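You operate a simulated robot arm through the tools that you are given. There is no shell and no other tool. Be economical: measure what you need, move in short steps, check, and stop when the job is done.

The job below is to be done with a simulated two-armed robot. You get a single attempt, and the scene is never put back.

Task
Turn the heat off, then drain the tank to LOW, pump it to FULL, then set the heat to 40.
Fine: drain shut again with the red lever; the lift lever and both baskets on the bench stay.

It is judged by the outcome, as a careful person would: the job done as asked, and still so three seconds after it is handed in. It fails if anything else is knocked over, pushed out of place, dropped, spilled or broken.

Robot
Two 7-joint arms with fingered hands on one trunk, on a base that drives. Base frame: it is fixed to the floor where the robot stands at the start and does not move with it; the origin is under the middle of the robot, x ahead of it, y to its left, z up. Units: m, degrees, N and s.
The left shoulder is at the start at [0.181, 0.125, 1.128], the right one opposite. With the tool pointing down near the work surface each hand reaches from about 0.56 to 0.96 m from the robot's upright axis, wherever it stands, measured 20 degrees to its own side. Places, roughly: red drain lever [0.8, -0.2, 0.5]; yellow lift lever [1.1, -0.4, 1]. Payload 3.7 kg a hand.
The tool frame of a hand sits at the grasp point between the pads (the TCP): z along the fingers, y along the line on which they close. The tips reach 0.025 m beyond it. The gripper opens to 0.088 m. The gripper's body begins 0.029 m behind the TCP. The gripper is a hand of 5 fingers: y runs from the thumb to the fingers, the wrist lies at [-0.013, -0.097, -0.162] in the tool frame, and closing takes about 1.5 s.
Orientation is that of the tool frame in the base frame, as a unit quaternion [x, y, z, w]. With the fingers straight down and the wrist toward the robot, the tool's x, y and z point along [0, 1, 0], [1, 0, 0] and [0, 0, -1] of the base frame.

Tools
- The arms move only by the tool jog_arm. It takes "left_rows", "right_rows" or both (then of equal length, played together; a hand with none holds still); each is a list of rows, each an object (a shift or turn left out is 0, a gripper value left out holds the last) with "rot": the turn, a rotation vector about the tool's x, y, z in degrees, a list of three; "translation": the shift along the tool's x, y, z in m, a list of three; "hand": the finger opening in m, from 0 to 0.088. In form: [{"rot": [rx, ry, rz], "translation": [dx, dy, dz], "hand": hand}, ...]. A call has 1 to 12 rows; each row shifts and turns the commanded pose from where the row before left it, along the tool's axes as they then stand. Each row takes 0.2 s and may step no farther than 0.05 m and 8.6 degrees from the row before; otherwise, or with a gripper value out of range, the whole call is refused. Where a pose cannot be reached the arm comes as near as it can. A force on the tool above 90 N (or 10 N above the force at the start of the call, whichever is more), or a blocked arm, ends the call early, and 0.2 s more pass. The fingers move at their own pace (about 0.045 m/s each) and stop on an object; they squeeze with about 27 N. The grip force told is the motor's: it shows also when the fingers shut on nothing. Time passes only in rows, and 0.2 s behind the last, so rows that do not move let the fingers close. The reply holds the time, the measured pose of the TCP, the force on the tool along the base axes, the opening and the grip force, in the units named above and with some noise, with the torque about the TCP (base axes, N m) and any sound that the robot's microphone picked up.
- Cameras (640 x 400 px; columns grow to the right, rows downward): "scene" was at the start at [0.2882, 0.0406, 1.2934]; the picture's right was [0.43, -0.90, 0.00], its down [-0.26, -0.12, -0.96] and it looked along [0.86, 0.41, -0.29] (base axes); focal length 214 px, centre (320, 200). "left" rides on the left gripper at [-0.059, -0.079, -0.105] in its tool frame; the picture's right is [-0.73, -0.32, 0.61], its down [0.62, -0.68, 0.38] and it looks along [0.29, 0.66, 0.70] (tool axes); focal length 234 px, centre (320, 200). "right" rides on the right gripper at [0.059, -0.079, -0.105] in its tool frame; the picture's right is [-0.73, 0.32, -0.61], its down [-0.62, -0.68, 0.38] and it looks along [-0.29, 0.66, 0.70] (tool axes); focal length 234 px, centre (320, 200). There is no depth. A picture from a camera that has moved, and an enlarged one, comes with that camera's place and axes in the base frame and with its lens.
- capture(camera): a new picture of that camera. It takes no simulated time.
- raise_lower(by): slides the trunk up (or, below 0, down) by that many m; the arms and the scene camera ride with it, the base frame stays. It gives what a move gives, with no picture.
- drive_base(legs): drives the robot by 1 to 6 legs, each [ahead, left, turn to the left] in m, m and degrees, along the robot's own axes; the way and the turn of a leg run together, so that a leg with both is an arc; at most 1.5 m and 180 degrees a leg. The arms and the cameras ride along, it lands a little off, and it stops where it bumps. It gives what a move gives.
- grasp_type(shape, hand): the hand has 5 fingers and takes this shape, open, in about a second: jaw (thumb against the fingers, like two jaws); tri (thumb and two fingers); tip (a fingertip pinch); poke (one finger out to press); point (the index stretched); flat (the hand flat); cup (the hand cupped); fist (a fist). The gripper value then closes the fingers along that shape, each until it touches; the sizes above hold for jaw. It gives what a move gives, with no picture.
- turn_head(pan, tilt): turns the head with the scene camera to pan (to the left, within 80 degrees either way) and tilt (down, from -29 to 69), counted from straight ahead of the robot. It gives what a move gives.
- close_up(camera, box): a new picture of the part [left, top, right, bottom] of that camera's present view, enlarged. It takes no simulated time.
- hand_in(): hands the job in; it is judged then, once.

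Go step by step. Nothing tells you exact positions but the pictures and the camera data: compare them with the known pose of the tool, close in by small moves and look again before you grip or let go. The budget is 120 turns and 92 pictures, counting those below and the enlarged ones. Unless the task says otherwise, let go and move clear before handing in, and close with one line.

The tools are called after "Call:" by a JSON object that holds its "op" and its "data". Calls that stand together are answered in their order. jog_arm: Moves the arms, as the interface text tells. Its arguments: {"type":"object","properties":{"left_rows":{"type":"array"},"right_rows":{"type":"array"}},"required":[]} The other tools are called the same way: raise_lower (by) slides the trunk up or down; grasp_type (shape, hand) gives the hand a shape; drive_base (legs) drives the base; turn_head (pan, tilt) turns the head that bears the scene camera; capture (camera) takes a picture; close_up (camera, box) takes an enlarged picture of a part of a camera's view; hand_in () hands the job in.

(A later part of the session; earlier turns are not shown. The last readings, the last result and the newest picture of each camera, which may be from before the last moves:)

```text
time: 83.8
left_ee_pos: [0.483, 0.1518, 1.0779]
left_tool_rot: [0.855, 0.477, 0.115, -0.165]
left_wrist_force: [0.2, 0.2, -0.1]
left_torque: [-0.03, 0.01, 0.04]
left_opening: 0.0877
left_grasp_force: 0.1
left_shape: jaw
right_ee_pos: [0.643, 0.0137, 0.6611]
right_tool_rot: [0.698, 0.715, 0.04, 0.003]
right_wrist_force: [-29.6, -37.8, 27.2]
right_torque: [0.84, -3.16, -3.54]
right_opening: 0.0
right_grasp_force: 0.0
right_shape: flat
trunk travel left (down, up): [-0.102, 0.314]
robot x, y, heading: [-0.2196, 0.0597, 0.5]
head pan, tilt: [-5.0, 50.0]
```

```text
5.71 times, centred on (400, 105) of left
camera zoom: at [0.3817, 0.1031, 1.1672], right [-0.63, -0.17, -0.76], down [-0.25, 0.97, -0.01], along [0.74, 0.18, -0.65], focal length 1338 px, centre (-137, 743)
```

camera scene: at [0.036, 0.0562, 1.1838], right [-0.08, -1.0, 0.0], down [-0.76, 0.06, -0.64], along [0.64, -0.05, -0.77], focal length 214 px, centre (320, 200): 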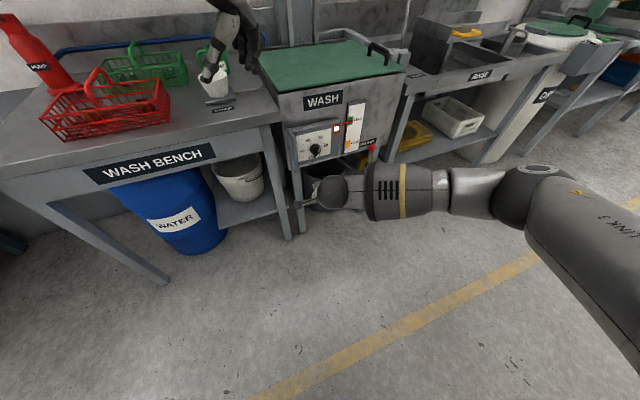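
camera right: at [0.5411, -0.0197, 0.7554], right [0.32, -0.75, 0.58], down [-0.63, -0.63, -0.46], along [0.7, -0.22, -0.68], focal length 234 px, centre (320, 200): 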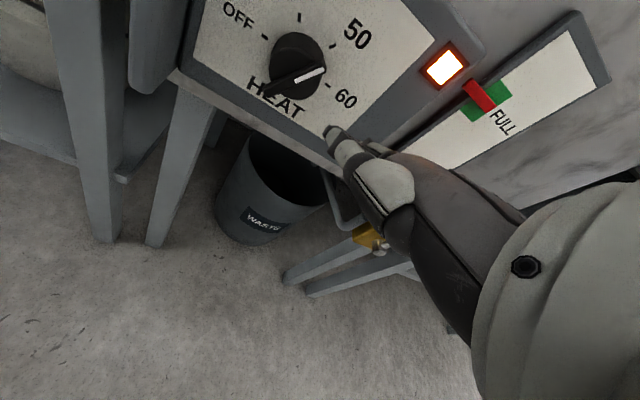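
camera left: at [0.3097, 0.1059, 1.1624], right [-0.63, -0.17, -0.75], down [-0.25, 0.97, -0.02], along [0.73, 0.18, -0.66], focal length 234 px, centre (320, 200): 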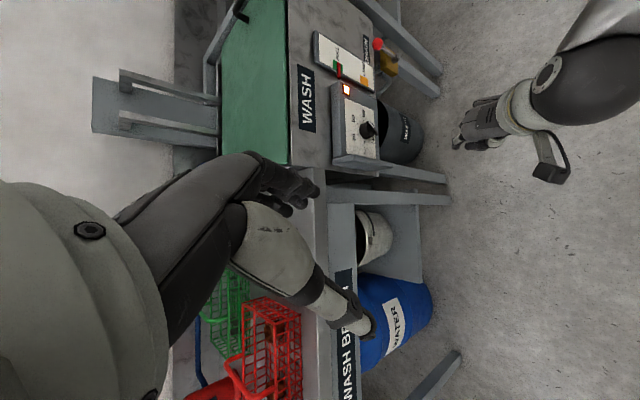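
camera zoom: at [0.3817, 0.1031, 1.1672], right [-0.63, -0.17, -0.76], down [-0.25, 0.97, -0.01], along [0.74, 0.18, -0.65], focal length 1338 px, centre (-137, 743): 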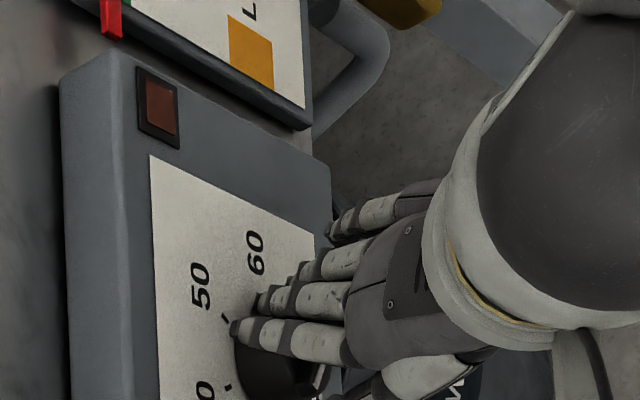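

The lamp has gone out, so the knob turned. I'll back the hand off and look.

Call:
{"op": "jog_arm", "data": {"right_rows": [{"translation": [-0.012, -0.012, 0]}, {"translation": [-0.01, -0.02, -0.005]}, {"translation": [0, -0.03, -0.005]}, {"translation": [-0.03, -0.03, 0]}]}}

Call:
{"op": "close_up", "data": {"camera": "left", "box": [350, 50, 490, 150]}}

Call:
{"op": "capture", "data": {"camera": "right"}}

```text
time: 84.8
left_ee_pos: [0.4899, 0.1546, 1.0727]
left_tool_rot: [0.855, 0.478, 0.109, -0.166]
left_wrist_force: [0.6, 0.1, -0.5]
left_torque: [0.01, 0.01, -0.05]
left_opening: 0.0876
left_grasp_force: 0.0
left_shape: jaw
right_ee_pos: [0.5518, -0.0287, 0.6561]
right_tool_rot: [0.691, 0.721, 0.041, -0.004]
right_wrist_force: [-0.8, 0.2, 0.4]
right_torque: [0.02, 0.01, 0.0]
right_opening: 0.0001
right_grasp_force: 0.1
right_shape: flat
trunk travel left (down, up): [-0.102, 0.314]
robot x, y, heading: [-0.2156, 0.0605, 0.3]
head pan, tilt: [-5.0, 50.0]
```

```text
4.00 times, centred on (420, 100) of left
camera zoom: at [0.388, 0.1062, 1.1624], right [-0.63, -0.17, -0.75], down [-0.25, 0.97, -0.01], along [0.73, 0.18, -0.66], focal length 937 px, centre (-80, 600)
```

zoom: 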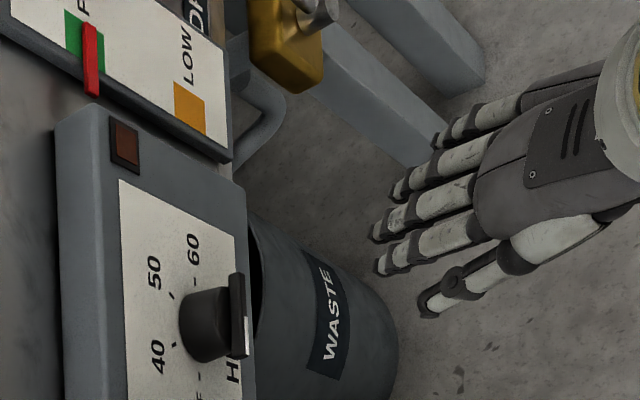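

```text
36 pictures are left
camera right: at [0.4635, 0.0194, 0.7612], right [0.32, -0.75, 0.58], down [-0.63, -0.63, -0.46], along [0.7, -0.22, -0.68], focal length 234 px, centre (320, 200)
```

right: 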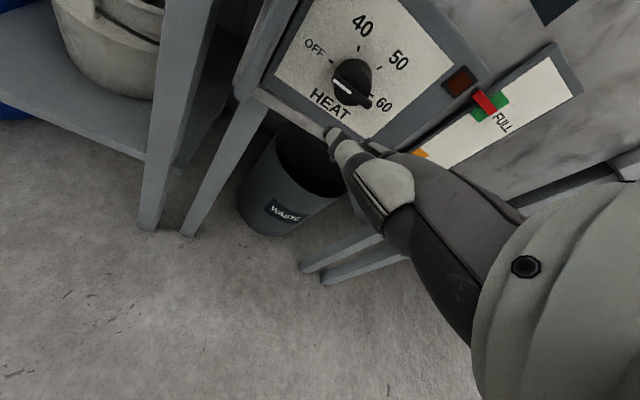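

Heat is OFF now: pointer at OFF, lamp dark. Next comes the drain lever, with its ball near [0.81, -0.236, 0.603]; I'll move the hand in front of it and look.

Call:
{"op": "jog_arm", "data": {"right_rows": [{"translation": [-0.0404, 0.0065, 0.0014]}, {"translation": [-0.0404, 0.0065, 0.0014]}, {"translation": [-0.0404, 0.0065, 0.0014]}, {"translation": [-0.0404, 0.0065, 0.0014]}, {"translation": [-0.0404, 0.0065, 0.0014]}, {"translation": [-0.0404, 0.0065, 0.0014]}]}}

Call:
{"op": "capture", "data": {"camera": "right"}}

Call:
{"op": "close_up", "data": {"camera": "left", "box": [340, 0, 500, 120]}}

```text
time: 86.2
left_ee_pos: [0.489, 0.1542, 1.0725]
left_tool_rot: [0.856, 0.478, 0.109, -0.166]
left_wrist_force: [0.4, -0.5, 0.3]
left_torque: [0.0, 0.0, 0.03]
left_opening: 0.0875
left_grasp_force: 0.1
left_shape: jaw
right_ee_pos: [0.6056, -0.2703, 0.6383]
right_tool_rot: [0.692, 0.721, 0.042, -0.002]
right_wrist_force: [0.3, 0.0, 0.3]
right_torque: [-0.02, -0.02, -0.03]
right_opening: 0.0
right_grasp_force: 0.0
right_shape: flat
trunk travel left (down, up): [-0.102, 0.314]
robot x, y, heading: [-0.2196, 0.062, 0.4]
head pan, tilt: [-5.0, 50.0]
```

```text
35 pictures are left
camera right: at [0.517, -0.2199, 0.7434], right [0.32, -0.75, 0.58], down [-0.63, -0.63, -0.46], along [0.71, -0.22, -0.67], focal length 234 px, centre (320, 200)
```

right: 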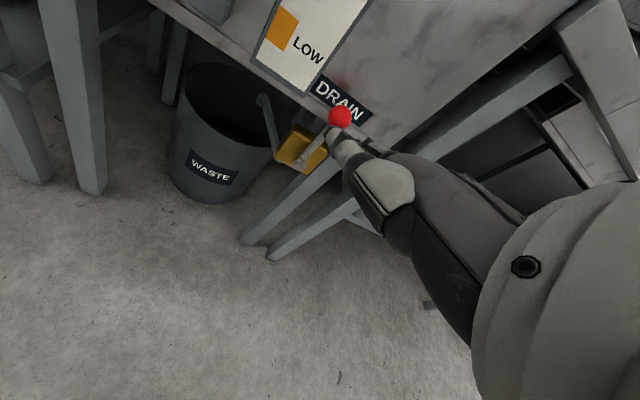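

```text
3.33 times, centred on (420, 60) of left
camera zoom: at [0.3884, 0.1066, 1.1624], right [-0.63, -0.17, -0.75], down [-0.25, 0.97, -0.02], along [0.73, 0.18, -0.66], focal length 781 px, centre (-13, 667)
```

zoom: 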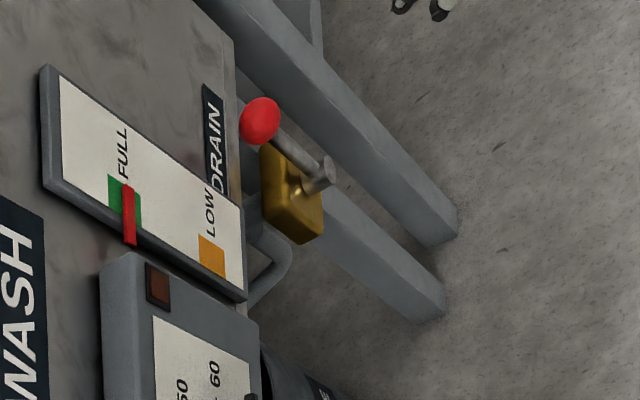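

Ball confirmed at [0.808, -0.237, 0.606], pivot about 10 cm below it. I'll shift the base forward and right for reach, with the hand pulled back and lowered first.

Call:
{"op": "jog_arm", "data": {"right_rows": [{"translation": [0.02, -0.027, 0.02]}, {"translation": [0.02, -0.027, 0.02]}, {"translation": [0.02, -0.027, 0.019]}]}}

Call:
{"op": "drive_base", "data": {"legs": [[0.1, -0.1, 0]]}}

```text
time: 87.0
left_ee_pos: [0.4885, 0.1564, 1.071]
left_tool_rot: [0.856, 0.478, 0.11, -0.166]
left_wrist_force: [0.3, -0.1, -0.1]
left_torque: [0.0, 0.01, -0.03]
left_opening: 0.0878
left_grasp_force: 0.0
left_shape: jaw
right_ee_pos: [0.5201, -0.2124, 0.5775]
right_tool_rot: [0.692, 0.721, 0.042, -0.002]
right_wrist_force: [0.2, 0.0, -0.3]
right_torque: [-0.03, -0.01, 0.0]
right_opening: 0.0
right_grasp_force: 0.1
right_shape: flat
trunk travel left (down, up): [-0.102, 0.314]
robot x, y, heading: [-0.221, 0.0601, 0.3]
head pan, tilt: [-5.0, 50.0]
```

```text
time: 88.6
left_ee_pos: [0.591, 0.0581, 1.0732]
left_tool_rot: [0.855, 0.479, 0.11, -0.167]
left_wrist_force: [-0.2, -0.6, -0.2]
left_torque: [0.03, -0.02, 0.02]
left_opening: 0.0879
left_grasp_force: 0.1
left_shape: jaw
right_ee_pos: [0.6223, -0.3084, 0.5787]
right_tool_rot: [0.691, 0.722, 0.04, -0.002]
right_wrist_force: [0.5, -0.2, 0.5]
right_torque: [-0.01, 0.05, 0.03]
right_opening: 0.0
right_grasp_force: 0.1
right_shape: flat
trunk travel left (down, up): [-0.102, 0.314]
robot x, y, heading: [-0.1213, -0.0384, 0.6]
head pan, tilt: [-5.0, 50.0]
```

Now forward to bring the index level with the ball, on its right.

Call:
{"op": "jog_arm", "data": {"right_rows": [{"translation": [-0.002, 0.03, 0.002]}, {"translation": [-0.002, 0.03, 0.002]}, {"translation": [-0.001, 0.03, 0.002]}, {"translation": [0, 0.028, 0.001]}]}}

Call:
{"op": "close_up", "data": {"camera": "left", "box": [340, 0, 540, 150]}}

```text
time: 89.6
left_ee_pos: [0.5907, 0.0588, 1.0735]
left_tool_rot: [0.854, 0.48, 0.11, -0.166]
left_wrist_force: [0.5, -1.0, 1.0]
left_torque: [0.03, -0.01, 0.0]
left_opening: 0.0878
left_grasp_force: 0.0
left_shape: jaw
right_ee_pos: [0.7315, -0.3095, 0.5767]
right_tool_rot: [0.69, 0.723, 0.041, -0.002]
right_wrist_force: [-0.3, 0.3, -0.8]
right_torque: [-0.01, 0.02, -0.02]
right_opening: 0.0
right_grasp_force: 0.0
right_shape: flat
right hand out of reach, approached as far as the arm can: row 4
trunk travel left (down, up): [-0.102, 0.314]
robot x, y, heading: [-0.1152, -0.0405, 0.5]
head pan, tilt: [-5.0, 50.0]
```

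```text
2.67 times, centred on (440, 75) of left
camera zoom: at [0.4902, 0.0092, 1.1625], right [-0.63, -0.18, -0.75], down [-0.25, 0.97, -0.02], along [0.73, 0.18, -0.66], focal length 624 px, centre (0, 533)
```

zoom: 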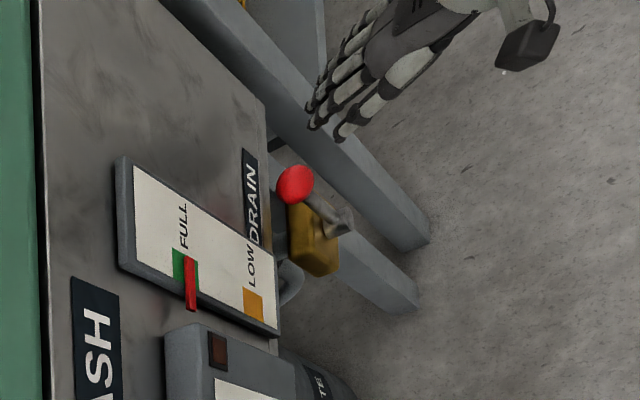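

Index is just right of the ball at its height. I'll sweep left along the lever's arc.

Call:
{"op": "jog_arm", "data": {"right_rows": [{"translation": [0.028, 0.002, 0.002]}, {"translation": [0.027, 0.002, 0.002]}, {"translation": [0.027, 0.001, 0.002]}, {"translation": [0.022, 0.001, 0.012]}]}}

Call:
{"op": "close_up", "data": {"camera": "left", "box": [340, 0, 540, 150]}}

```text
time: 90.6
left_ee_pos: [0.5861, 0.0519, 1.0791]
left_tool_rot: [0.856, 0.476, 0.115, -0.165]
left_wrist_force: [1.2, -0.5, 0.4]
left_torque: [-0.02, -0.01, -0.01]
left_opening: 0.0876
left_grasp_force: 0.1
left_shape: jaw
right_ee_pos: [0.7328, -0.2396, 0.5705]
right_tool_rot: [0.707, 0.707, 0.031, 0.006]
right_wrist_force: [-39.8, -57.1, 26.8]
right_torque: [0.05, -2.08, -4.4]
right_opening: 0.0803
right_grasp_force: 0.0
right_shape: flat
trunk travel left (down, up): [-0.102, 0.314]
robot x, y, heading: [-0.1181, -0.0389, 0.1]
head pan, tilt: [-5.0, 50.0]
```

```text
2.67 times, centred on (440, 75) of left
camera zoom: at [0.484, 0.0025, 1.1675], right [-0.63, -0.17, -0.76], down [-0.24, 0.97, -0.01], along [0.74, 0.18, -0.65], focal length 624 px, centre (0, 533)
```

zoom: 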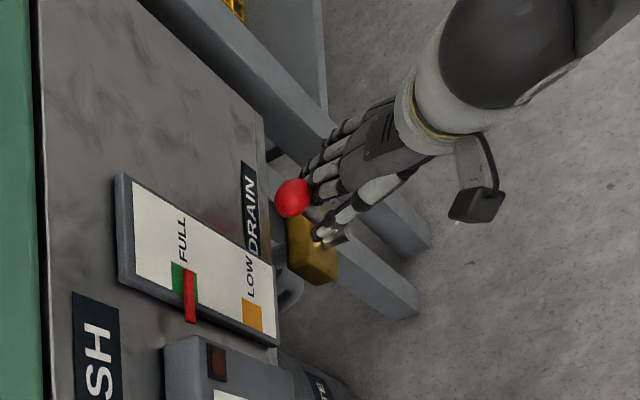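

The lever won't go left (it's against its stop), so it must open to the right. I'll back out, take the pointing shape, and come in on the ball's left.

Call:
{"op": "jog_arm", "data": {"right_rows": [{"translation": [-0.03, 0, -0.004]}, {"translation": [0, -0.04, 0]}, {"translation": [0, -0.045, 0]}, {"translation": [0.03, -0.005, -0.01]}, {"translation": [0.03, 0, -0.01]}]}}

Call:
{"op": "grasp_type", "data": {"hand": "right", "shape": "point"}}

Call:
{"op": "close_up", "data": {"camera": "left", "box": [360, 20, 520, 140]}}

Call:
{"op": "capture", "data": {"camera": "right"}}

```text
time: 91.8
left_ee_pos: [0.5899, 0.0594, 1.0721]
left_tool_rot: [0.855, 0.479, 0.11, -0.166]
left_wrist_force: [0.6, -0.5, 0.2]
left_torque: [-0.01, 0.01, -0.01]
left_opening: 0.0879
left_grasp_force: 0.1
left_shape: jaw
right_ee_pos: [0.6416, -0.1798, 0.588]
right_tool_rot: [0.691, 0.722, 0.041, -0.003]
right_wrist_force: [0.6, 0.1, 0.4]
right_torque: [0.02, 0.05, -0.03]
right_opening: 0.0804
right_grasp_force: 0.1
right_shape: flat
trunk travel left (down, up): [-0.102, 0.314]
robot x, y, heading: [-0.1183, -0.0388, 0.6]
head pan, tilt: [-5.0, 50.0]
```

```text
time: 92.7
left_ee_pos: [0.5917, 0.0587, 1.0716]
left_tool_rot: [0.855, 0.479, 0.11, -0.166]
left_wrist_force: [-0.6, 0.1, 0.4]
left_torque: [0.02, -0.02, -0.03]
left_opening: 0.0879
left_grasp_force: 0.1
left_shape: jaw
right_ee_pos: [0.6422, -0.1803, 0.5867]
right_tool_rot: [0.691, 0.722, 0.041, -0.002]
right_wrist_force: [0.0, 0.2, 0.8]
right_torque: [-0.03, -0.01, 0.01]
right_opening: 0.0
right_grasp_force: 0.0
right_shape: point
trunk travel left (down, up): [-0.102, 0.314]
robot x, y, heading: [-0.1164, -0.0414, 0.8]
head pan, tilt: [-5.0, 50.0]
```

```text
3.33 times, centred on (440, 80) of left
camera zoom: at [0.4903, 0.0094, 1.1625], right [-0.63, -0.18, -0.75], down [-0.25, 0.97, -0.02], along [0.73, 0.18, -0.66], focal length 781 px, centre (-80, 600)
```

zoom: 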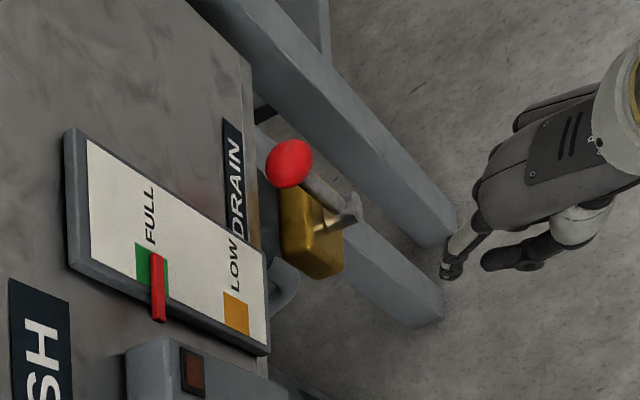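

```text
30 pictures are left
camera right: at [0.5538, -0.1321, 0.6913], right [0.32, -0.75, 0.58], down [-0.63, -0.63, -0.46], along [0.71, -0.22, -0.67], focal length 234 px, centre (320, 200)
```

right: 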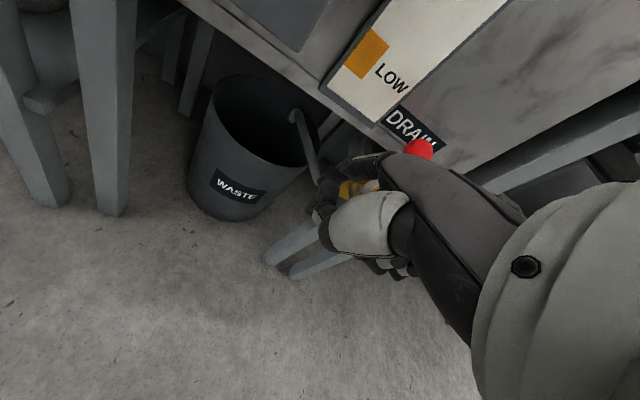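

Index points down-forward with its tip about 5 cm ahead of the TCP. I'll lower the hand, move it right a bit and advance so that the tip sits left of the lever rod.

Call:
{"op": "jog_arm", "data": {"right_rows": [{"translation": [-0.018, 0, 0.015]}, {"translation": [-0.018, 0.005, 0.015]}, {"translation": [0, 0.028, 0.002]}, {"translation": [-0.001, 0.028, 0.002]}, {"translation": [-0.001, 0.028, 0.002]}, {"translation": [-0.001, 0.028, 0.002]}]}}

Call:
{"op": "close_up", "data": {"camera": "left", "box": [360, 20, 520, 140]}}

```text
time: 94.1
left_ee_pos: [0.5911, 0.0586, 1.0731]
left_tool_rot: [0.854, 0.48, 0.111, -0.166]
left_wrist_force: [0.5, 0.3, 0.3]
left_torque: [0.02, 0.04, -0.01]
left_opening: 0.0879
left_grasp_force: 0.1
left_shape: jaw
right_ee_pos: [0.7446, -0.211, 0.5596]
right_tool_rot: [0.691, 0.721, 0.042, -0.002]
right_wrist_force: [-1.0, -0.6, 0.6]
right_torque: [0.02, -0.01, -0.01]
right_opening: 0.0002
right_grasp_force: 0.1
right_shape: point
right hand out of reach, approached as far as the arm can: row 6
trunk travel left (down, up): [-0.102, 0.314]
robot x, y, heading: [-0.1113, -0.0362, 0.6]
head pan, tilt: [-5.0, 50.0]
```

```text
3.33 times, centred on (440, 80) of left
camera zoom: at [0.49, 0.0087, 1.1628], right [-0.63, -0.17, -0.75], down [-0.25, 0.97, -0.01], along [0.73, 0.18, -0.66], focal length 781 px, centre (-80, 600)
```

zoom: 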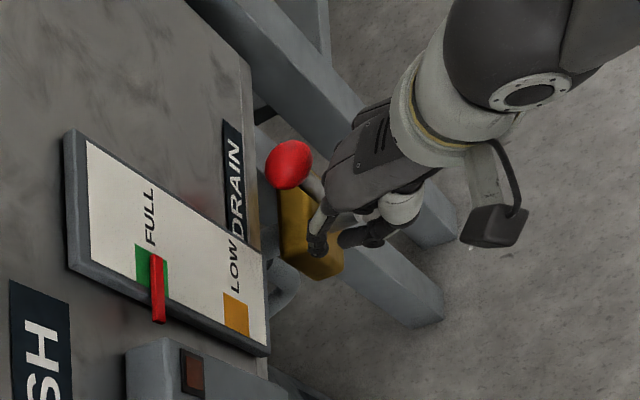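

The index tip is just left of the lever but slightly short. I'll nudge the base forward 2.5 cm and then sweep right.

Call:
{"op": "drive_base", "data": {"legs": [[0.025, 0, 0]]}}

Call:
{"op": "jog_arm", "data": {"right_rows": [{"translation": [-0.02, 0, 0]}, {"translation": [-0.02, 0, 0]}, {"translation": [-0.02, 0, 0]}]}}

Call:
{"op": "close_up", "data": {"camera": "left", "box": [360, 20, 520, 140]}}

```text
time: 94.9
left_ee_pos: [0.6169, 0.0596, 1.0733]
left_tool_rot: [0.855, 0.48, 0.11, -0.166]
left_wrist_force: [0.2, 0.1, 0.0]
left_torque: [0.01, -0.01, -0.04]
left_opening: 0.0879
left_grasp_force: 0.1
left_shape: jaw
right_ee_pos: [0.7701, -0.2113, 0.5596]
right_tool_rot: [0.69, 0.722, 0.041, -0.003]
right_wrist_force: [-0.3, 0.3, -0.1]
right_torque: [0.04, -0.01, -0.02]
right_opening: 0.0001
right_grasp_force: 0.0
right_shape: point
trunk travel left (down, up): [-0.102, 0.314]
robot x, y, heading: [-0.0941, -0.0366, 0.4]
head pan, tilt: [-5.0, 50.0]
```

```text
time: 95.7
left_ee_pos: [0.6161, 0.0585, 1.0722]
left_tool_rot: [0.855, 0.478, 0.11, -0.166]
left_wrist_force: [-1.3, -0.7, 1.0]
left_torque: [0.02, 0.01, 0.01]
left_opening: 0.0877
left_grasp_force: 0.1
left_shape: jaw
right_ee_pos: [0.7652, -0.2672, 0.5629]
right_tool_rot: [0.691, 0.722, 0.043, -0.002]
right_wrist_force: [1.6, 2.1, -0.2]
right_torque: [-0.01, 0.04, 0.05]
right_opening: 0.0002
right_grasp_force: 0.0
right_shape: point
right hand out of reach, approached as far as the arm can: row 2, 3
trunk travel left (down, up): [-0.102, 0.314]
robot x, y, heading: [-0.0915, -0.0358, 0.5]
head pan, tilt: [-5.0, 50.0]
```

```text
3.33 times, centred on (440, 80) of left
camera zoom: at [0.5152, 0.0096, 1.1626], right [-0.63, -0.18, -0.75], down [-0.25, 0.97, -0.02], along [0.73, 0.18, -0.66], focal length 781 px, centre (-80, 600)
```

zoom: 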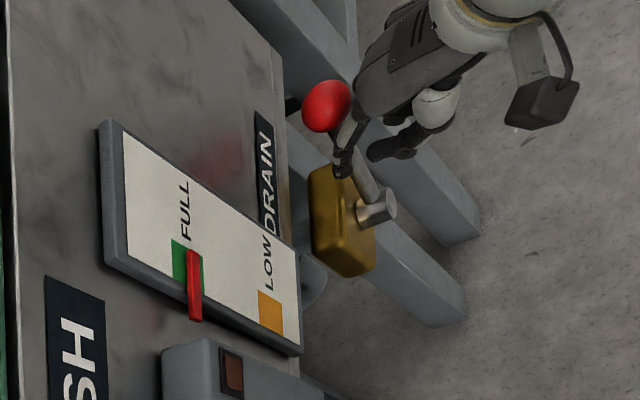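

The lever is swinging right easily. The arm is at its reach limit, so I'll shift the base right to carry on.

Call:
{"op": "drive_base", "data": {"legs": [[0, -0.09, 0]]}}

Call:
{"op": "close_up", "data": {"camera": "left", "box": [360, 20, 560, 170]}}

```text
time: 97.1
left_ee_pos: [0.6172, -0.0299, 1.073]
left_tool_rot: [0.855, 0.479, 0.11, -0.166]
left_wrist_force: [0.6, -0.3, 0.6]
left_torque: [0.0, 0.01, 0.01]
left_opening: 0.088
left_grasp_force: 0.1
left_shape: jaw
right_ee_pos: [0.765, -0.3561, 0.5617]
right_tool_rot: [0.69, 0.723, 0.042, -0.002]
right_wrist_force: [-0.7, -0.3, -0.5]
right_torque: [-0.02, -0.01, 0.01]
right_opening: 0.0808
right_grasp_force: 0.1
right_shape: point
trunk travel left (down, up): [-0.102, 0.314]
robot x, y, heading: [-0.0911, -0.1284, 0.6]
head pan, tilt: [-5.0, 50.0]
```

```text
2.67 times, centred on (460, 95) of left
camera zoom: at [0.516, -0.079, 1.1626], right [-0.63, -0.18, -0.75], down [-0.25, 0.97, -0.02], along [0.73, 0.18, -0.66], focal length 624 px, centre (-53, 480)
```

zoom: 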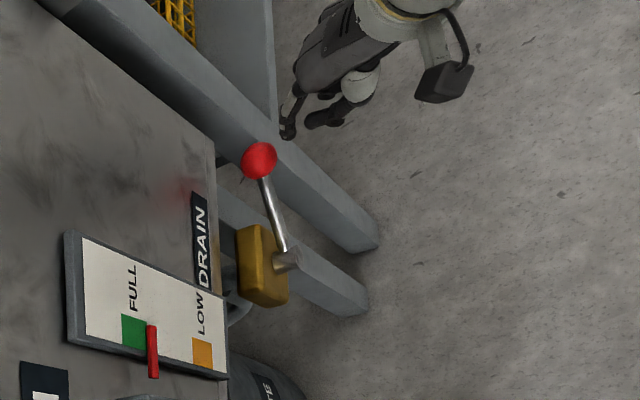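

The valve is open and the float is dropping. The hand sits right of the ball, ready to push it shut; I'll wait briefly and check the float.

Call:
{"op": "jog_arm", "data": {"right_rows": [{}, {}, {}, {}]}}

Call:
{"op": "close_up", "data": {"camera": "left", "box": [360, 70, 480, 170]}}

```text
time: 98.1
left_ee_pos: [0.6175, -0.0292, 1.0722]
left_tool_rot: [0.854, 0.48, 0.109, -0.166]
left_wrist_force: [1.0, -0.1, 0.5]
left_torque: [0.0, 0.01, 0.01]
left_opening: 0.0879
left_grasp_force: 0.0
left_shape: jaw
right_ee_pos: [0.7646, -0.3549, 0.5603]
right_tool_rot: [0.691, 0.722, 0.041, -0.002]
right_wrist_force: [0.8, 0.5, 0.0]
right_torque: [-0.04, -0.01, 0.0]
right_opening: 0.0807
right_grasp_force: 0.0
right_shape: point
trunk travel left (down, up): [-0.102, 0.314]
robot x, y, heading: [-0.0902, -0.1237, 0.6]
head pan, tilt: [-5.0, 50.0]
```

```text
4.00 times, centred on (420, 120) of left
camera zoom: at [0.516, -0.0787, 1.1625], right [-0.63, -0.18, -0.75], down [-0.25, 0.97, -0.02], along [0.73, 0.18, -0.66], focal length 937 px, centre (-80, 520)
```

zoom: 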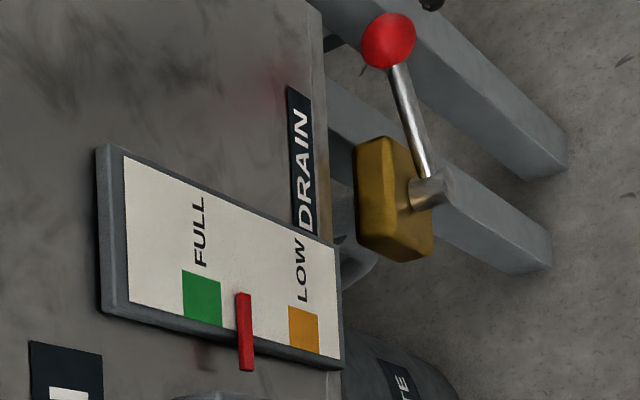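

The float falls about 16 px per second here and needs roughly 4 s more. I'll wait about 2.6 s and look again.

Call:
{"op": "jog_arm", "data": {"right_rows": [{}, {}, {}, {}, {}, {}, {}, {}, {}, {}, {}, {}]}}

Call:
{"op": "close_up", "data": {"camera": "left", "box": [360, 50, 500, 170]}}

```text
time: 100.7
left_ee_pos: [0.6164, -0.0293, 1.0716]
left_tool_rot: [0.854, 0.48, 0.11, -0.166]
left_wrist_force: [-0.3, 0.3, 0.0]
left_torque: [-0.03, 0.04, -0.02]
left_opening: 0.0877
left_grasp_force: 0.0
left_shape: jaw
right_ee_pos: [0.7645, -0.3567, 0.5622]
right_tool_rot: [0.69, 0.722, 0.042, -0.003]
right_wrist_force: [0.1, 0.7, 0.8]
right_torque: [-0.02, -0.01, 0.03]
right_opening: 0.0804
right_grasp_force: 0.1
right_shape: point
trunk travel left (down, up): [-0.102, 0.314]
robot x, y, heading: [-0.0918, -0.1252, 0.4]
head pan, tilt: [-5.0, 50.0]
```

```text
3.33 times, centred on (430, 110) of left
camera zoom: at [0.516, -0.0787, 1.1625], right [-0.63, -0.18, -0.75], down [-0.25, 0.97, -0.02], along [0.73, 0.18, -0.66], focal length 781 px, centre (-47, 500)
```

zoom: 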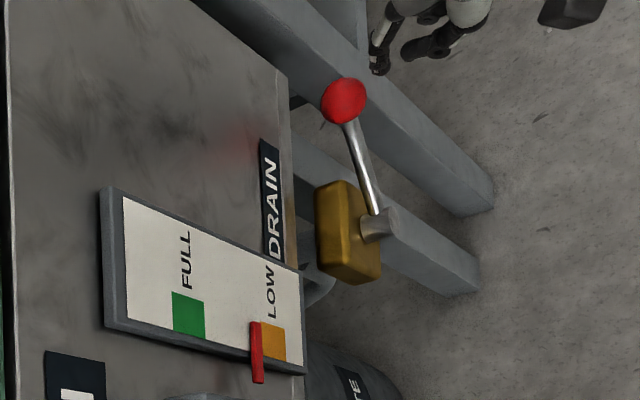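

The float is at the top edge of LOW. I'll wait half a second more and then sweep the lever shut to the left.

Call:
{"op": "jog_arm", "data": {"right_rows": [{}, {}, {"translation": [0.025, 0.003, 0]}, {"translation": [0.025, 0.003, 0]}, {"translation": [0.02, 0, 0]}, {"translation": [0.02, 0, 0]}, {"translation": [0.012, 0, 0]}]}}

Call:
{"op": "close_up", "data": {"camera": "left", "box": [360, 50, 500, 170]}}

```text
time: 102.3
left_ee_pos: [0.6172, -0.0298, 1.0733]
left_tool_rot: [0.855, 0.479, 0.11, -0.166]
left_wrist_force: [0.5, -0.3, -0.4]
left_torque: [0.01, 0.01, 0.01]
left_opening: 0.088
left_grasp_force: 0.2
left_shape: jaw
right_ee_pos: [0.7667, -0.2512, 0.5672]
right_tool_rot: [0.691, 0.722, 0.042, -0.003]
right_wrist_force: [0.3, -1.0, 0.4]
right_torque: [-0.02, 0.02, -0.02]
right_opening: 0.0805
right_grasp_force: 0.0
right_shape: point
trunk travel left (down, up): [-0.102, 0.314]
robot x, y, heading: [-0.0909, -0.1279, 0.8]
head pan, tilt: [-5.0, 50.0]
```

```text
3.33 times, centred on (430, 110) of left
camera zoom: at [0.516, -0.0786, 1.1625], right [-0.63, -0.18, -0.75], down [-0.25, 0.97, -0.02], along [0.73, 0.18, -0.66], focal length 781 px, centre (-47, 500)
```

zoom: 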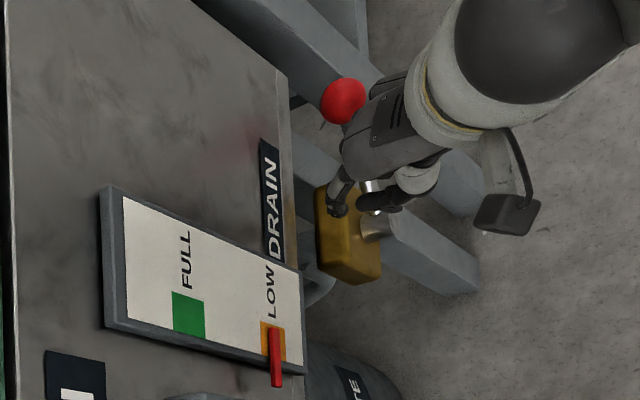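

The float has just reached LOW but the finger passed over the lever without catching it. I'll go back to the right, lower, and sweep left at once.

Call:
{"op": "jog_arm", "data": {"right_rows": [{"translation": [-0.048, 0, 0]}, {"translation": [-0.048, 0, 0]}, {"translation": [-0.035, 0, 0.034]}, {"translation": [0.035, 0, 0.01]}, {"translation": [0.045, 0, 0]}, {"translation": [0.03, 0, 0]}]}}

Call:
{"op": "close_up", "data": {"camera": "left", "box": [360, 50, 500, 170]}}

```text
time: 103.7
left_ee_pos: [0.6161, -0.0306, 1.0719]
left_tool_rot: [0.854, 0.48, 0.109, -0.166]
left_wrist_force: [0.7, -0.2, 0.0]
left_torque: [-0.03, 0.02, -0.05]
left_opening: 0.0877
left_grasp_force: 0.0
left_shape: jaw
right_ee_pos: [0.7457, -0.256, 0.5433]
right_tool_rot: [0.691, 0.722, 0.041, -0.002]
right_wrist_force: [-0.4, 0.9, 0.1]
right_torque: [0.02, 0.03, 0.01]
right_opening: 0.0806
right_grasp_force: 0.1
right_shape: point
right hand out of reach, approached as far as the arm can: row 2, 3
trunk travel left (down, up): [-0.102, 0.314]
robot x, y, heading: [-0.0912, -0.1269, 0.5]
head pan, tilt: [-5.0, 50.0]
```

```text
3.33 times, centred on (430, 110) of left
camera zoom: at [0.5162, -0.0784, 1.1624], right [-0.63, -0.18, -0.75], down [-0.25, 0.97, -0.02], along [0.73, 0.18, -0.66], focal length 781 px, centre (-47, 500)
```

zoom: 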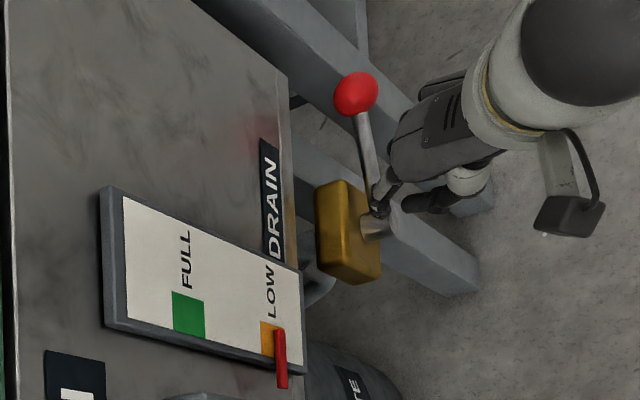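

The float barely moves now and is within LOW. The arm was out of reach to the right, so I'll shift the base right, come in on the ball's right side and push it shut.

Call:
{"op": "jog_arm", "data": {"right_rows": [{"translation": [0, -0.04, 0]}]}}

Call:
{"op": "drive_base", "data": {"legs": [[0, -0.14, 0], [0.04, 0, 0]]}}

Call:
{"op": "jog_arm", "data": {"right_rows": [{"translation": [-0.001, 0.025, 0.002]}, {"translation": [0, 0.012, 0.002]}]}}

Call:
{"op": "close_up", "data": {"camera": "left", "box": [340, 50, 540, 200]}}

```text
time: 104.1
left_ee_pos: [0.6149, -0.0306, 1.0723]
left_tool_rot: [0.855, 0.48, 0.11, -0.166]
left_wrist_force: [-0.2, 0.3, 0.1]
left_torque: [-0.02, -0.06, -0.02]
left_opening: 0.0883
left_grasp_force: 0.0
left_shape: jaw
right_ee_pos: [0.7065, -0.2582, 0.5434]
right_tool_rot: [0.691, 0.721, 0.042, -0.002]
right_wrist_force: [0.0, -0.1, -0.3]
right_torque: [0.0, -0.01, 0.01]
right_opening: 0.0802
right_grasp_force: 0.0
right_shape: point
trunk travel left (down, up): [-0.102, 0.314]
robot x, y, heading: [-0.0907, -0.1263, 0.7]
head pan, tilt: [-5.0, 50.0]
```

```text
time: 106.5
left_ee_pos: [0.6587, -0.1663, 1.0715]
left_tool_rot: [0.855, 0.479, 0.11, -0.167]
left_wrist_force: [0.0, -1.1, 0.0]
left_torque: [-0.02, 0.03, 0.0]
left_opening: 0.0881
left_grasp_force: 0.0
left_shape: jaw
right_ee_pos: [0.7467, -0.3944, 0.5406]
right_tool_rot: [0.69, 0.723, 0.041, -0.002]
right_wrist_force: [0.1, 0.4, -0.7]
right_torque: [0.0, -0.02, -0.01]
right_opening: 0.0805
right_grasp_force: 0.2
right_shape: point
trunk travel left (down, up): [-0.102, 0.314]
robot x, y, heading: [-0.0497, -0.2664, 0.5]
head pan, tilt: [-5.0, 50.0]
```

```text
time: 107.1
left_ee_pos: [0.6589, -0.1664, 1.0721]
left_tool_rot: [0.855, 0.479, 0.11, -0.166]
left_wrist_force: [-0.2, -0.1, 0.6]
left_torque: [0.02, 0.0, 0.01]
left_opening: 0.088
left_grasp_force: 0.1
left_shape: jaw
right_ee_pos: [0.7854, -0.3942, 0.5402]
right_tool_rot: [0.69, 0.723, 0.041, -0.003]
right_wrist_force: [0.9, 0.2, 0.2]
right_torque: [-0.01, 0.01, 0.0]
right_opening: 0.0807
right_grasp_force: 0.1
right_shape: point
trunk travel left (down, up): [-0.102, 0.314]
robot x, y, heading: [-0.0485, -0.2666, 0.7]
head pan, tilt: [-5.0, 50.0]
```

```text
2.67 times, centred on (440, 125) of left
camera zoom: at [0.5573, -0.216, 1.1625], right [-0.63, -0.18, -0.75], down [-0.25, 0.97, -0.02], along [0.73, 0.18, -0.66], focal length 624 px, centre (0, 400)
```

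zoom: 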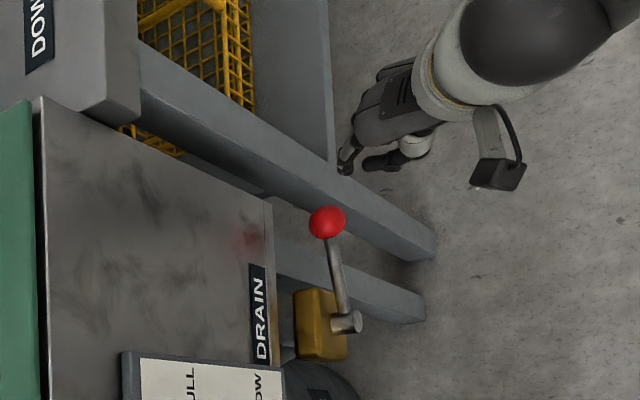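

The index is well placed, right of the ball and at its depth. I'll sweep left to shut the valve.

Call:
{"op": "jog_arm", "data": {"right_rows": [{"translation": [0.03, 0.001, 0]}, {"translation": [0.03, 0.001, 0]}, {"translation": [0.03, 0.001, 0]}, {"translation": [0.025, 0.001, 0]}, {"translation": [0.015, 0.001, 0]}]}}

Call:
{"op": "close_up", "data": {"camera": "left", "box": [340, 50, 540, 200]}}

```text
time: 108.1
left_ee_pos: [0.6607, -0.1746, 1.0696]
left_tool_rot: [0.857, 0.476, 0.109, -0.167]
left_wrist_force: [0.3, 0.7, -1.1]
left_torque: [-0.01, 0.03, -0.02]
left_opening: 0.0879
left_grasp_force: 0.1
left_shape: jaw
right_ee_pos: [0.7898, -0.3407, 0.5443]
right_tool_rot: [0.719, 0.695, 0.018, 0.019]
right_wrist_force: [-6.4, -19.5, 6.9]
right_torque: [0.05, -0.39, -0.97]
right_opening: 0.0806
right_grasp_force: 0.0
right_shape: point
right hand out of reach, approached as far as the arm can: row 5
trunk travel left (down, up): [-0.102, 0.314]
robot x, y, heading: [-0.0532, -0.2674, 0.0]
head pan, tilt: [-5.0, 50.0]
stopped in row 5 (right hand): the force on the tool passed its limit at 98 N (the readings are from after the stop); the commanded pose is now the measured one
```

```text
2.67 times, centred on (440, 125) of left
camera zoom: at [0.5594, -0.223, 1.1597], right [-0.64, -0.17, -0.75], down [-0.24, 0.97, -0.01], along [0.73, 0.17, -0.66], focal length 624 px, centre (0, 400)
```

zoom: 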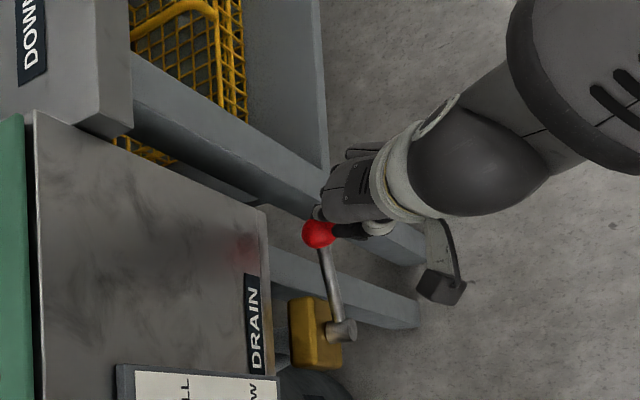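

The lever lies almost horizontal, so a sideways push only jams it; it must be lifted from below. I'll back out, flatten the hand, and go under the lever.

Call:
{"op": "jog_arm", "data": {"right_rows": [{"translation": [-0.025, 0, 0]}, {"translation": [0, -0.045, 0]}, {"translation": [0, -0.045, 0.01]}, {"translation": [0.01, 0, 0.045]}, {"translation": [0.02, 0, 0.045]}, {"translation": [0.01, 0, 0.015]}]}}

Call:
{"op": "grasp_type", "data": {"hand": "right", "shape": "flat"}}

Call:
{"op": "jog_arm", "data": {"right_rows": [{"translation": [0, 0.025, 0]}]}}

Call:
{"op": "close_up", "data": {"camera": "left", "box": [340, 50, 540, 200]}}

```text
time: 109.5
left_ee_pos: [0.6581, -0.1746, 1.0722]
left_tool_rot: [0.857, 0.475, 0.11, -0.166]
left_wrist_force: [0.0, -0.3, 0.3]
left_torque: [0.0, -0.02, -0.01]
left_opening: 0.0876
left_grasp_force: 0.1
left_shape: jaw
right_ee_pos: [0.6924, -0.3145, 0.4441]
right_tool_rot: [0.713, 0.7, 0.022, 0.016]
right_wrist_force: [-0.3, -0.1, 0.7]
right_torque: [-0.01, -0.01, -0.01]
right_opening: 0.0805
right_grasp_force: 0.0
right_shape: point
right hand out of reach, approached as far as the arm can: row 5, 6
trunk travel left (down, up): [-0.102, 0.314]
robot x, y, heading: [-0.0525, -0.2702, -0.0]
head pan, tilt: [-5.0, 50.0]
```

```text
time: 110.4
left_ee_pos: [0.6578, -0.1732, 1.0724]
left_tool_rot: [0.856, 0.477, 0.11, -0.165]
left_wrist_force: [-0.1, -0.2, -0.6]
left_torque: [-0.04, 0.0, 0.03]
left_opening: 0.0876
left_grasp_force: 0.1
left_shape: jaw
right_ee_pos: [0.6919, -0.3147, 0.4447]
right_tool_rot: [0.714, 0.7, 0.022, 0.016]
right_wrist_force: [-0.1, 0.2, 0.9]
right_torque: [-0.03, 0.03, 0.0]
right_opening: 0.0808
right_grasp_force: 0.2
right_shape: flat
trunk travel left (down, up): [-0.102, 0.314]
robot x, y, heading: [-0.0461, -0.2665, 0.1]
head pan, tilt: [-5.0, 50.0]
```

```text
time: 110.8
left_ee_pos: [0.6581, -0.172, 1.0725]
left_tool_rot: [0.856, 0.477, 0.11, -0.166]
left_wrist_force: [0.7, -0.1, -0.4]
left_torque: [0.03, 0.02, 0.01]
left_opening: 0.0878
left_grasp_force: 0.1
left_shape: jaw
right_ee_pos: [0.7041, -0.313, 0.4547]
right_tool_rot: [0.713, 0.7, 0.022, 0.016]
right_wrist_force: [-0.2, 0.1, 0.2]
right_torque: [-0.01, -0.02, -0.02]
right_opening: 0.0807
right_grasp_force: 0.0
right_shape: flat
right hand out of reach, approached as far as the arm can: row 1
trunk travel left (down, up): [-0.102, 0.314]
robot x, y, heading: [-0.0507, -0.2682, 0.2]
head pan, tilt: [-5.0, 50.0]
```

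```text
2.67 times, centred on (440, 125) of left
camera zoom: at [0.5571, -0.2221, 1.1626], right [-0.63, -0.17, -0.75], down [-0.24, 0.97, -0.02], along [0.73, 0.17, -0.66], focal length 624 px, centre (0, 400)
```

zoom: 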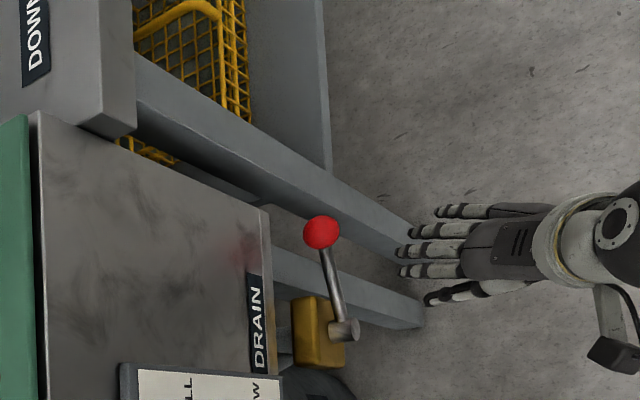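

The lever seems to be at about 60°, and the pointing hand's thumb had jammed against it. I'll use the flat hand instead, its index against the rod just below the ball as in my first push.

Call:
{"op": "jog_arm", "data": {"right_rows": [{"translation": [-0.035, -0.015, 0]}, {"translation": [-0.04, 0, -0.025]}, {"translation": [0, 0, -0.045]}, {"translation": [0, 0, -0.022]}, {"translation": [0, 0.03, 0]}, {"translation": [0, 0.016, 0]}]}}

Call:
{"op": "jog_arm", "data": {"right_rows": [{"translation": [0.02, 0, 0]}, {"translation": [0.02, 0, 0]}, {"translation": [0.02, 0, 0]}]}}

Call:
{"op": "close_up", "data": {"camera": "left", "box": [340, 50, 540, 200]}}

```text
time: 112.2
left_ee_pos: [0.6582, -0.1739, 1.0719]
left_tool_rot: [0.856, 0.477, 0.109, -0.166]
left_wrist_force: [0.6, -0.4, 0.6]
left_torque: [0.03, 0.01, -0.03]
left_opening: 0.0878
left_grasp_force: 0.0
left_shape: jaw
right_ee_pos: [0.7293, -0.3829, 0.5406]
right_tool_rot: [0.713, 0.701, 0.023, 0.016]
right_wrist_force: [-0.3, 0.1, 0.5]
right_torque: [0.02, -0.01, -0.01]
right_opening: 0.0804
right_grasp_force: 0.0
right_shape: flat
right hand out of reach, approached as far as the arm can: row 2
trunk travel left (down, up): [-0.102, 0.314]
robot x, y, heading: [-0.0525, -0.2661, 0.1]
head pan, tilt: [-5.0, 50.0]
```

```text
time: 113.0
left_ee_pos: [0.6573, -0.1733, 1.073]
left_tool_rot: [0.857, 0.476, 0.109, -0.166]
left_wrist_force: [0.3, -0.4, 0.6]
left_torque: [0.01, -0.03, -0.02]
left_opening: 0.0878
left_grasp_force: 0.2
left_shape: jaw
right_ee_pos: [0.7307, -0.3228, 0.5406]
right_tool_rot: [0.714, 0.7, 0.023, 0.016]
right_wrist_force: [-1.3, -1.8, 0.2]
right_torque: [0.0, -0.01, -0.18]
right_opening: 0.0807
right_grasp_force: 0.1
right_shape: flat
trunk travel left (down, up): [-0.102, 0.314]
robot x, y, heading: [-0.0482, -0.2686, 0.2]
head pan, tilt: [-5.0, 50.0]
```

```text
2.67 times, centred on (440, 125) of left
camera zoom: at [0.557, -0.2221, 1.1626], right [-0.64, -0.17, -0.75], down [-0.24, 0.97, -0.02], along [0.73, 0.17, -0.66], focal length 624 px, centre (0, 400)
```

zoom: 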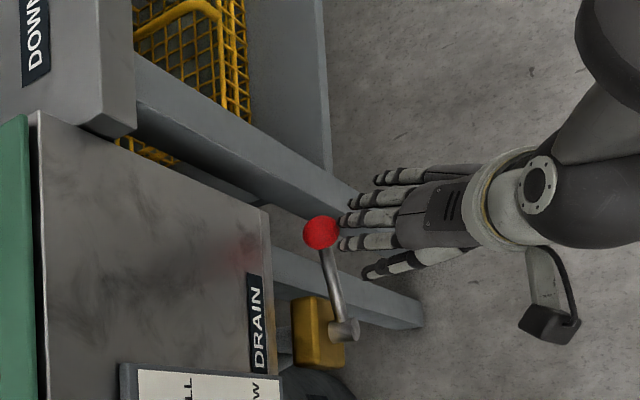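

The fingertips sit a bit short of the rod. I'll go back right, forward 3 cm, and sweep left.

Call:
{"op": "jog_arm", "data": {"right_rows": [{"translation": [-0.03, -0.005, 0]}, {"translation": [-0.025, 0, 0]}, {"translation": [0, 0.035, 0.0]}, {"translation": [0.025, 0, 0]}, {"translation": [0.025, 0, 0]}, {"translation": [0.02, 0, 0]}, {"translation": [0.02, 0, 0]}, {"translation": [0.02, 0, 0]}]}}

Call:
{"op": "close_up", "data": {"camera": "left", "box": [340, 50, 540, 200]}}

```text
time: 114.8
left_ee_pos: [0.6579, -0.1714, 1.0722]
left_tool_rot: [0.856, 0.477, 0.11, -0.166]
left_wrist_force: [-0.9, -0.5, 0.3]
left_torque: [-0.06, 0.03, 0.0]
left_opening: 0.0876
left_grasp_force: 0.1
left_shape: jaw
right_ee_pos: [0.7615, -0.2613, 0.5433]
right_tool_rot: [0.711, 0.702, 0.023, 0.013]
right_wrist_force: [-0.2, 0.4, 0.3]
right_torque: [-0.01, 0.0, 0.02]
right_opening: 0.0002
right_grasp_force: 0.1
right_shape: flat
trunk travel left (down, up): [-0.102, 0.314]
robot x, y, heading: [-0.0476, -0.2642, 0.3]
head pan, tilt: [-5.0, 50.0]
```

```text
2.67 times, centred on (440, 125) of left
camera zoom: at [0.5576, -0.2205, 1.1619], right [-0.64, -0.17, -0.75], down [-0.25, 0.97, -0.02], along [0.73, 0.17, -0.66], focal length 624 px, centre (0, 400)
```

zoom: 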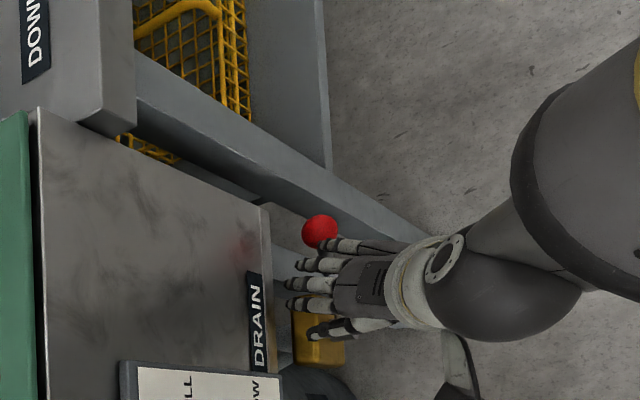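

The fingers passed above the rod, so the lever really is nearly horizontal and low. I'll back out, lower the trunk, and go beneath it to lift.

Call:
{"op": "jog_arm", "data": {"right_rows": [{"translation": [0, -0.045, -0.005]}, {"translation": [-0.02, -0.045, 0]}, {"translation": [-0.025, -0.02, 0]}]}}

Call:
{"op": "raise_lower", "data": {"by": -0.09}}

Call:
{"op": "jog_arm", "data": {"right_rows": [{"translation": [0, 0.0, 0.02]}, {"translation": [0, 0.04, 0]}, {"translation": [0, 0.04, 0]}, {"translation": [0, 0.04, 0]}]}}

Call:
{"op": "close_up", "data": {"camera": "left", "box": [340, 50, 540, 200]}}

```text
time: 115.6
left_ee_pos: [0.6575, -0.1732, 1.0727]
left_tool_rot: [0.856, 0.478, 0.111, -0.165]
left_wrist_force: [0.7, 0.9, -0.1]
left_torque: [-0.03, 0.01, 0.03]
left_opening: 0.0879
left_grasp_force: 0.2
left_shape: jaw
right_ee_pos: [0.6531, -0.3073, 0.5446]
right_tool_rot: [0.714, 0.7, 0.023, 0.015]
right_wrist_force: [-0.8, -0.3, 0.1]
right_torque: [-0.01, 0.02, -0.01]
right_opening: 0.0
right_grasp_force: 0.1
right_shape: flat
trunk travel left (down, up): [-0.102, 0.314]
robot x, y, heading: [-0.0535, -0.2657, 0.3]
head pan, tilt: [-5.0, 50.0]
```

```text
time: 116.8
left_ee_pos: [0.6572, -0.1737, 0.9844]
left_tool_rot: [0.856, 0.476, 0.112, -0.166]
left_wrist_force: [0.0, -0.3, -0.1]
left_torque: [0.02, 0.0, 0.01]
left_opening: 0.0879
left_grasp_force: 0.1
left_shape: jaw
right_ee_pos: [0.652, -0.3091, 0.4528]
right_tool_rot: [0.714, 0.7, 0.023, 0.016]
right_wrist_force: [-0.3, 0.6, -0.7]
right_torque: [0.02, 0.02, -0.01]
right_opening: 0.0
right_grasp_force: 0.1
right_shape: flat
trunk travel left (down, up): [-0.012, 0.404]
robot x, y, heading: [-0.0515, -0.2643, 0.2]
head pan, tilt: [-5.0, 50.0]
```

```text
time: 117.8
left_ee_pos: [0.6583, -0.1725, 0.983]
left_tool_rot: [0.856, 0.477, 0.11, -0.166]
left_wrist_force: [0.0, 0.4, -0.5]
left_torque: [-0.01, -0.04, 0.05]
left_opening: 0.0879
left_grasp_force: 0.1
left_shape: jaw
right_ee_pos: [0.7713, -0.3127, 0.4396]
right_tool_rot: [0.712, 0.701, 0.022, 0.015]
right_wrist_force: [-0.6, 0.7, 0.1]
right_torque: [0.03, 0.0, 0.0]
right_opening: 0.0001
right_grasp_force: 0.1
right_shape: flat
trunk travel left (down, up): [-0.012, 0.404]
robot x, y, heading: [-0.0519, -0.2636, 0.3]
head pan, tilt: [-5.0, 50.0]
```

```text
2.67 times, centred on (440, 125) of left
camera zoom: at [0.5573, -0.2219, 1.0724], right [-0.64, -0.17, -0.75], down [-0.24, 0.97, -0.02], along [0.73, 0.17, -0.66], focal length 624 px, centre (0, 400)
```

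zoom: 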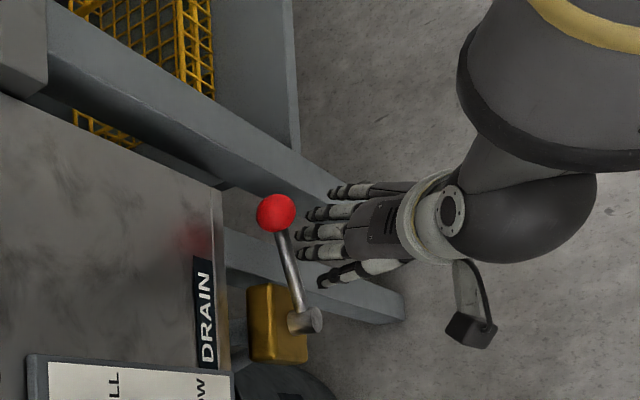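

The ball triangulates to [0.847, -0.331, 0.522], so the lever is horizontal. The fingertips are just beneath the rod; I'll go 1.5 cm forward and lift, drifting left.

Call:
{"op": "jog_arm", "data": {"right_rows": [{"translation": [0, 0.015, 0]}, {"translation": [0, 0.002, -0.02]}, {"translation": [0, 0, -0.02]}, {"translation": [0.005, 0, -0.025]}, {"translation": [0.01, 0, -0.02]}, {"translation": [0.015, 0, -0.015]}]}}

Call:
{"op": "close_up", "data": {"camera": "left", "box": [340, 50, 540, 200]}}

```text
time: 119.2
left_ee_pos: [0.6589, -0.1732, 0.9817]
left_tool_rot: [0.856, 0.477, 0.11, -0.166]
left_wrist_force: [0.2, -0.2, 0.7]
left_torque: [-0.01, -0.01, -0.02]
left_opening: 0.0878
left_grasp_force: 0.0
left_shape: jaw
right_ee_pos: [0.785, -0.2838, 0.5406]
right_tool_rot: [0.713, 0.7, 0.023, 0.015]
right_wrist_force: [0.5, -0.3, 0.6]
right_torque: [0.04, 0.03, -0.06]
right_opening: 0.0806
right_grasp_force: 0.1
right_shape: flat
trunk travel left (down, up): [-0.012, 0.404]
robot x, y, heading: [-0.0476, -0.2668, 0.1]
head pan, tilt: [-5.0, 50.0]
```

```text
2.67 times, centred on (440, 125) of left
camera zoom: at [0.5571, -0.2218, 1.0726], right [-0.63, -0.17, -0.75], down [-0.24, 0.97, -0.02], along [0.73, 0.17, -0.66], focal length 624 px, centre (0, 400)
```

zoom: 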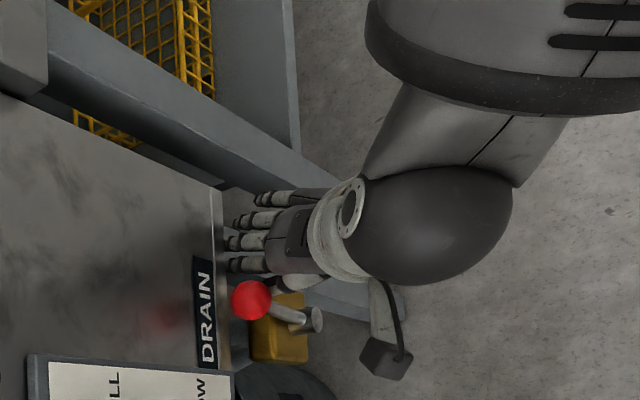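

The lever swung up to nearly upright. I'll push it left to its stop.

Call:
{"op": "jog_arm", "data": {"right_rows": [{"translation": [0.015, 0, 0]}, {"translation": [0.015, 0, 0]}, {"translation": [0.01, 0, 0]}]}}

Call:
{"op": "close_up", "data": {"camera": "left", "box": [320, 50, 560, 230]}}

```text
time: 120.0
left_ee_pos: [0.6567, -0.1821, 0.9844]
left_tool_rot: [0.857, 0.474, 0.113, -0.167]
left_wrist_force: [0.0, -0.2, 0.3]
left_torque: [0.06, 0.02, -0.02]
left_opening: 0.0879
left_grasp_force: 0.0
left_shape: jaw
right_ee_pos: [0.7861, -0.2658, 0.5393]
right_tool_rot: [0.725, 0.688, 0.015, 0.023]
right_wrist_force: [-35.9, -69.5, 6.8]
right_torque: [3.5, -1.72, -1.04]
right_opening: 0.0807
right_grasp_force: 0.1
right_shape: flat
trunk travel left (down, up): [-0.012, 0.404]
robot x, y, heading: [-0.0507, -0.2666, -0.0]
head pan, tilt: [-5.0, 50.0]
```

```text
2.22 times, centred on (440, 140) of left
camera zoom: at [0.5544, -0.2296, 1.0742], right [-0.63, -0.17, -0.76], down [-0.24, 0.97, -0.01], along [0.74, 0.17, -0.66], focal length 520 px, centre (53, 333)
```

zoom: 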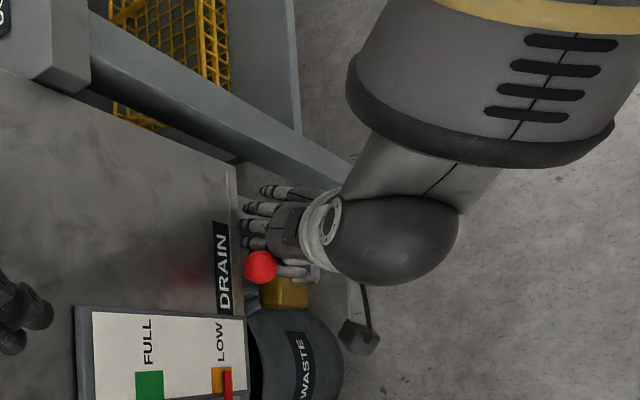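

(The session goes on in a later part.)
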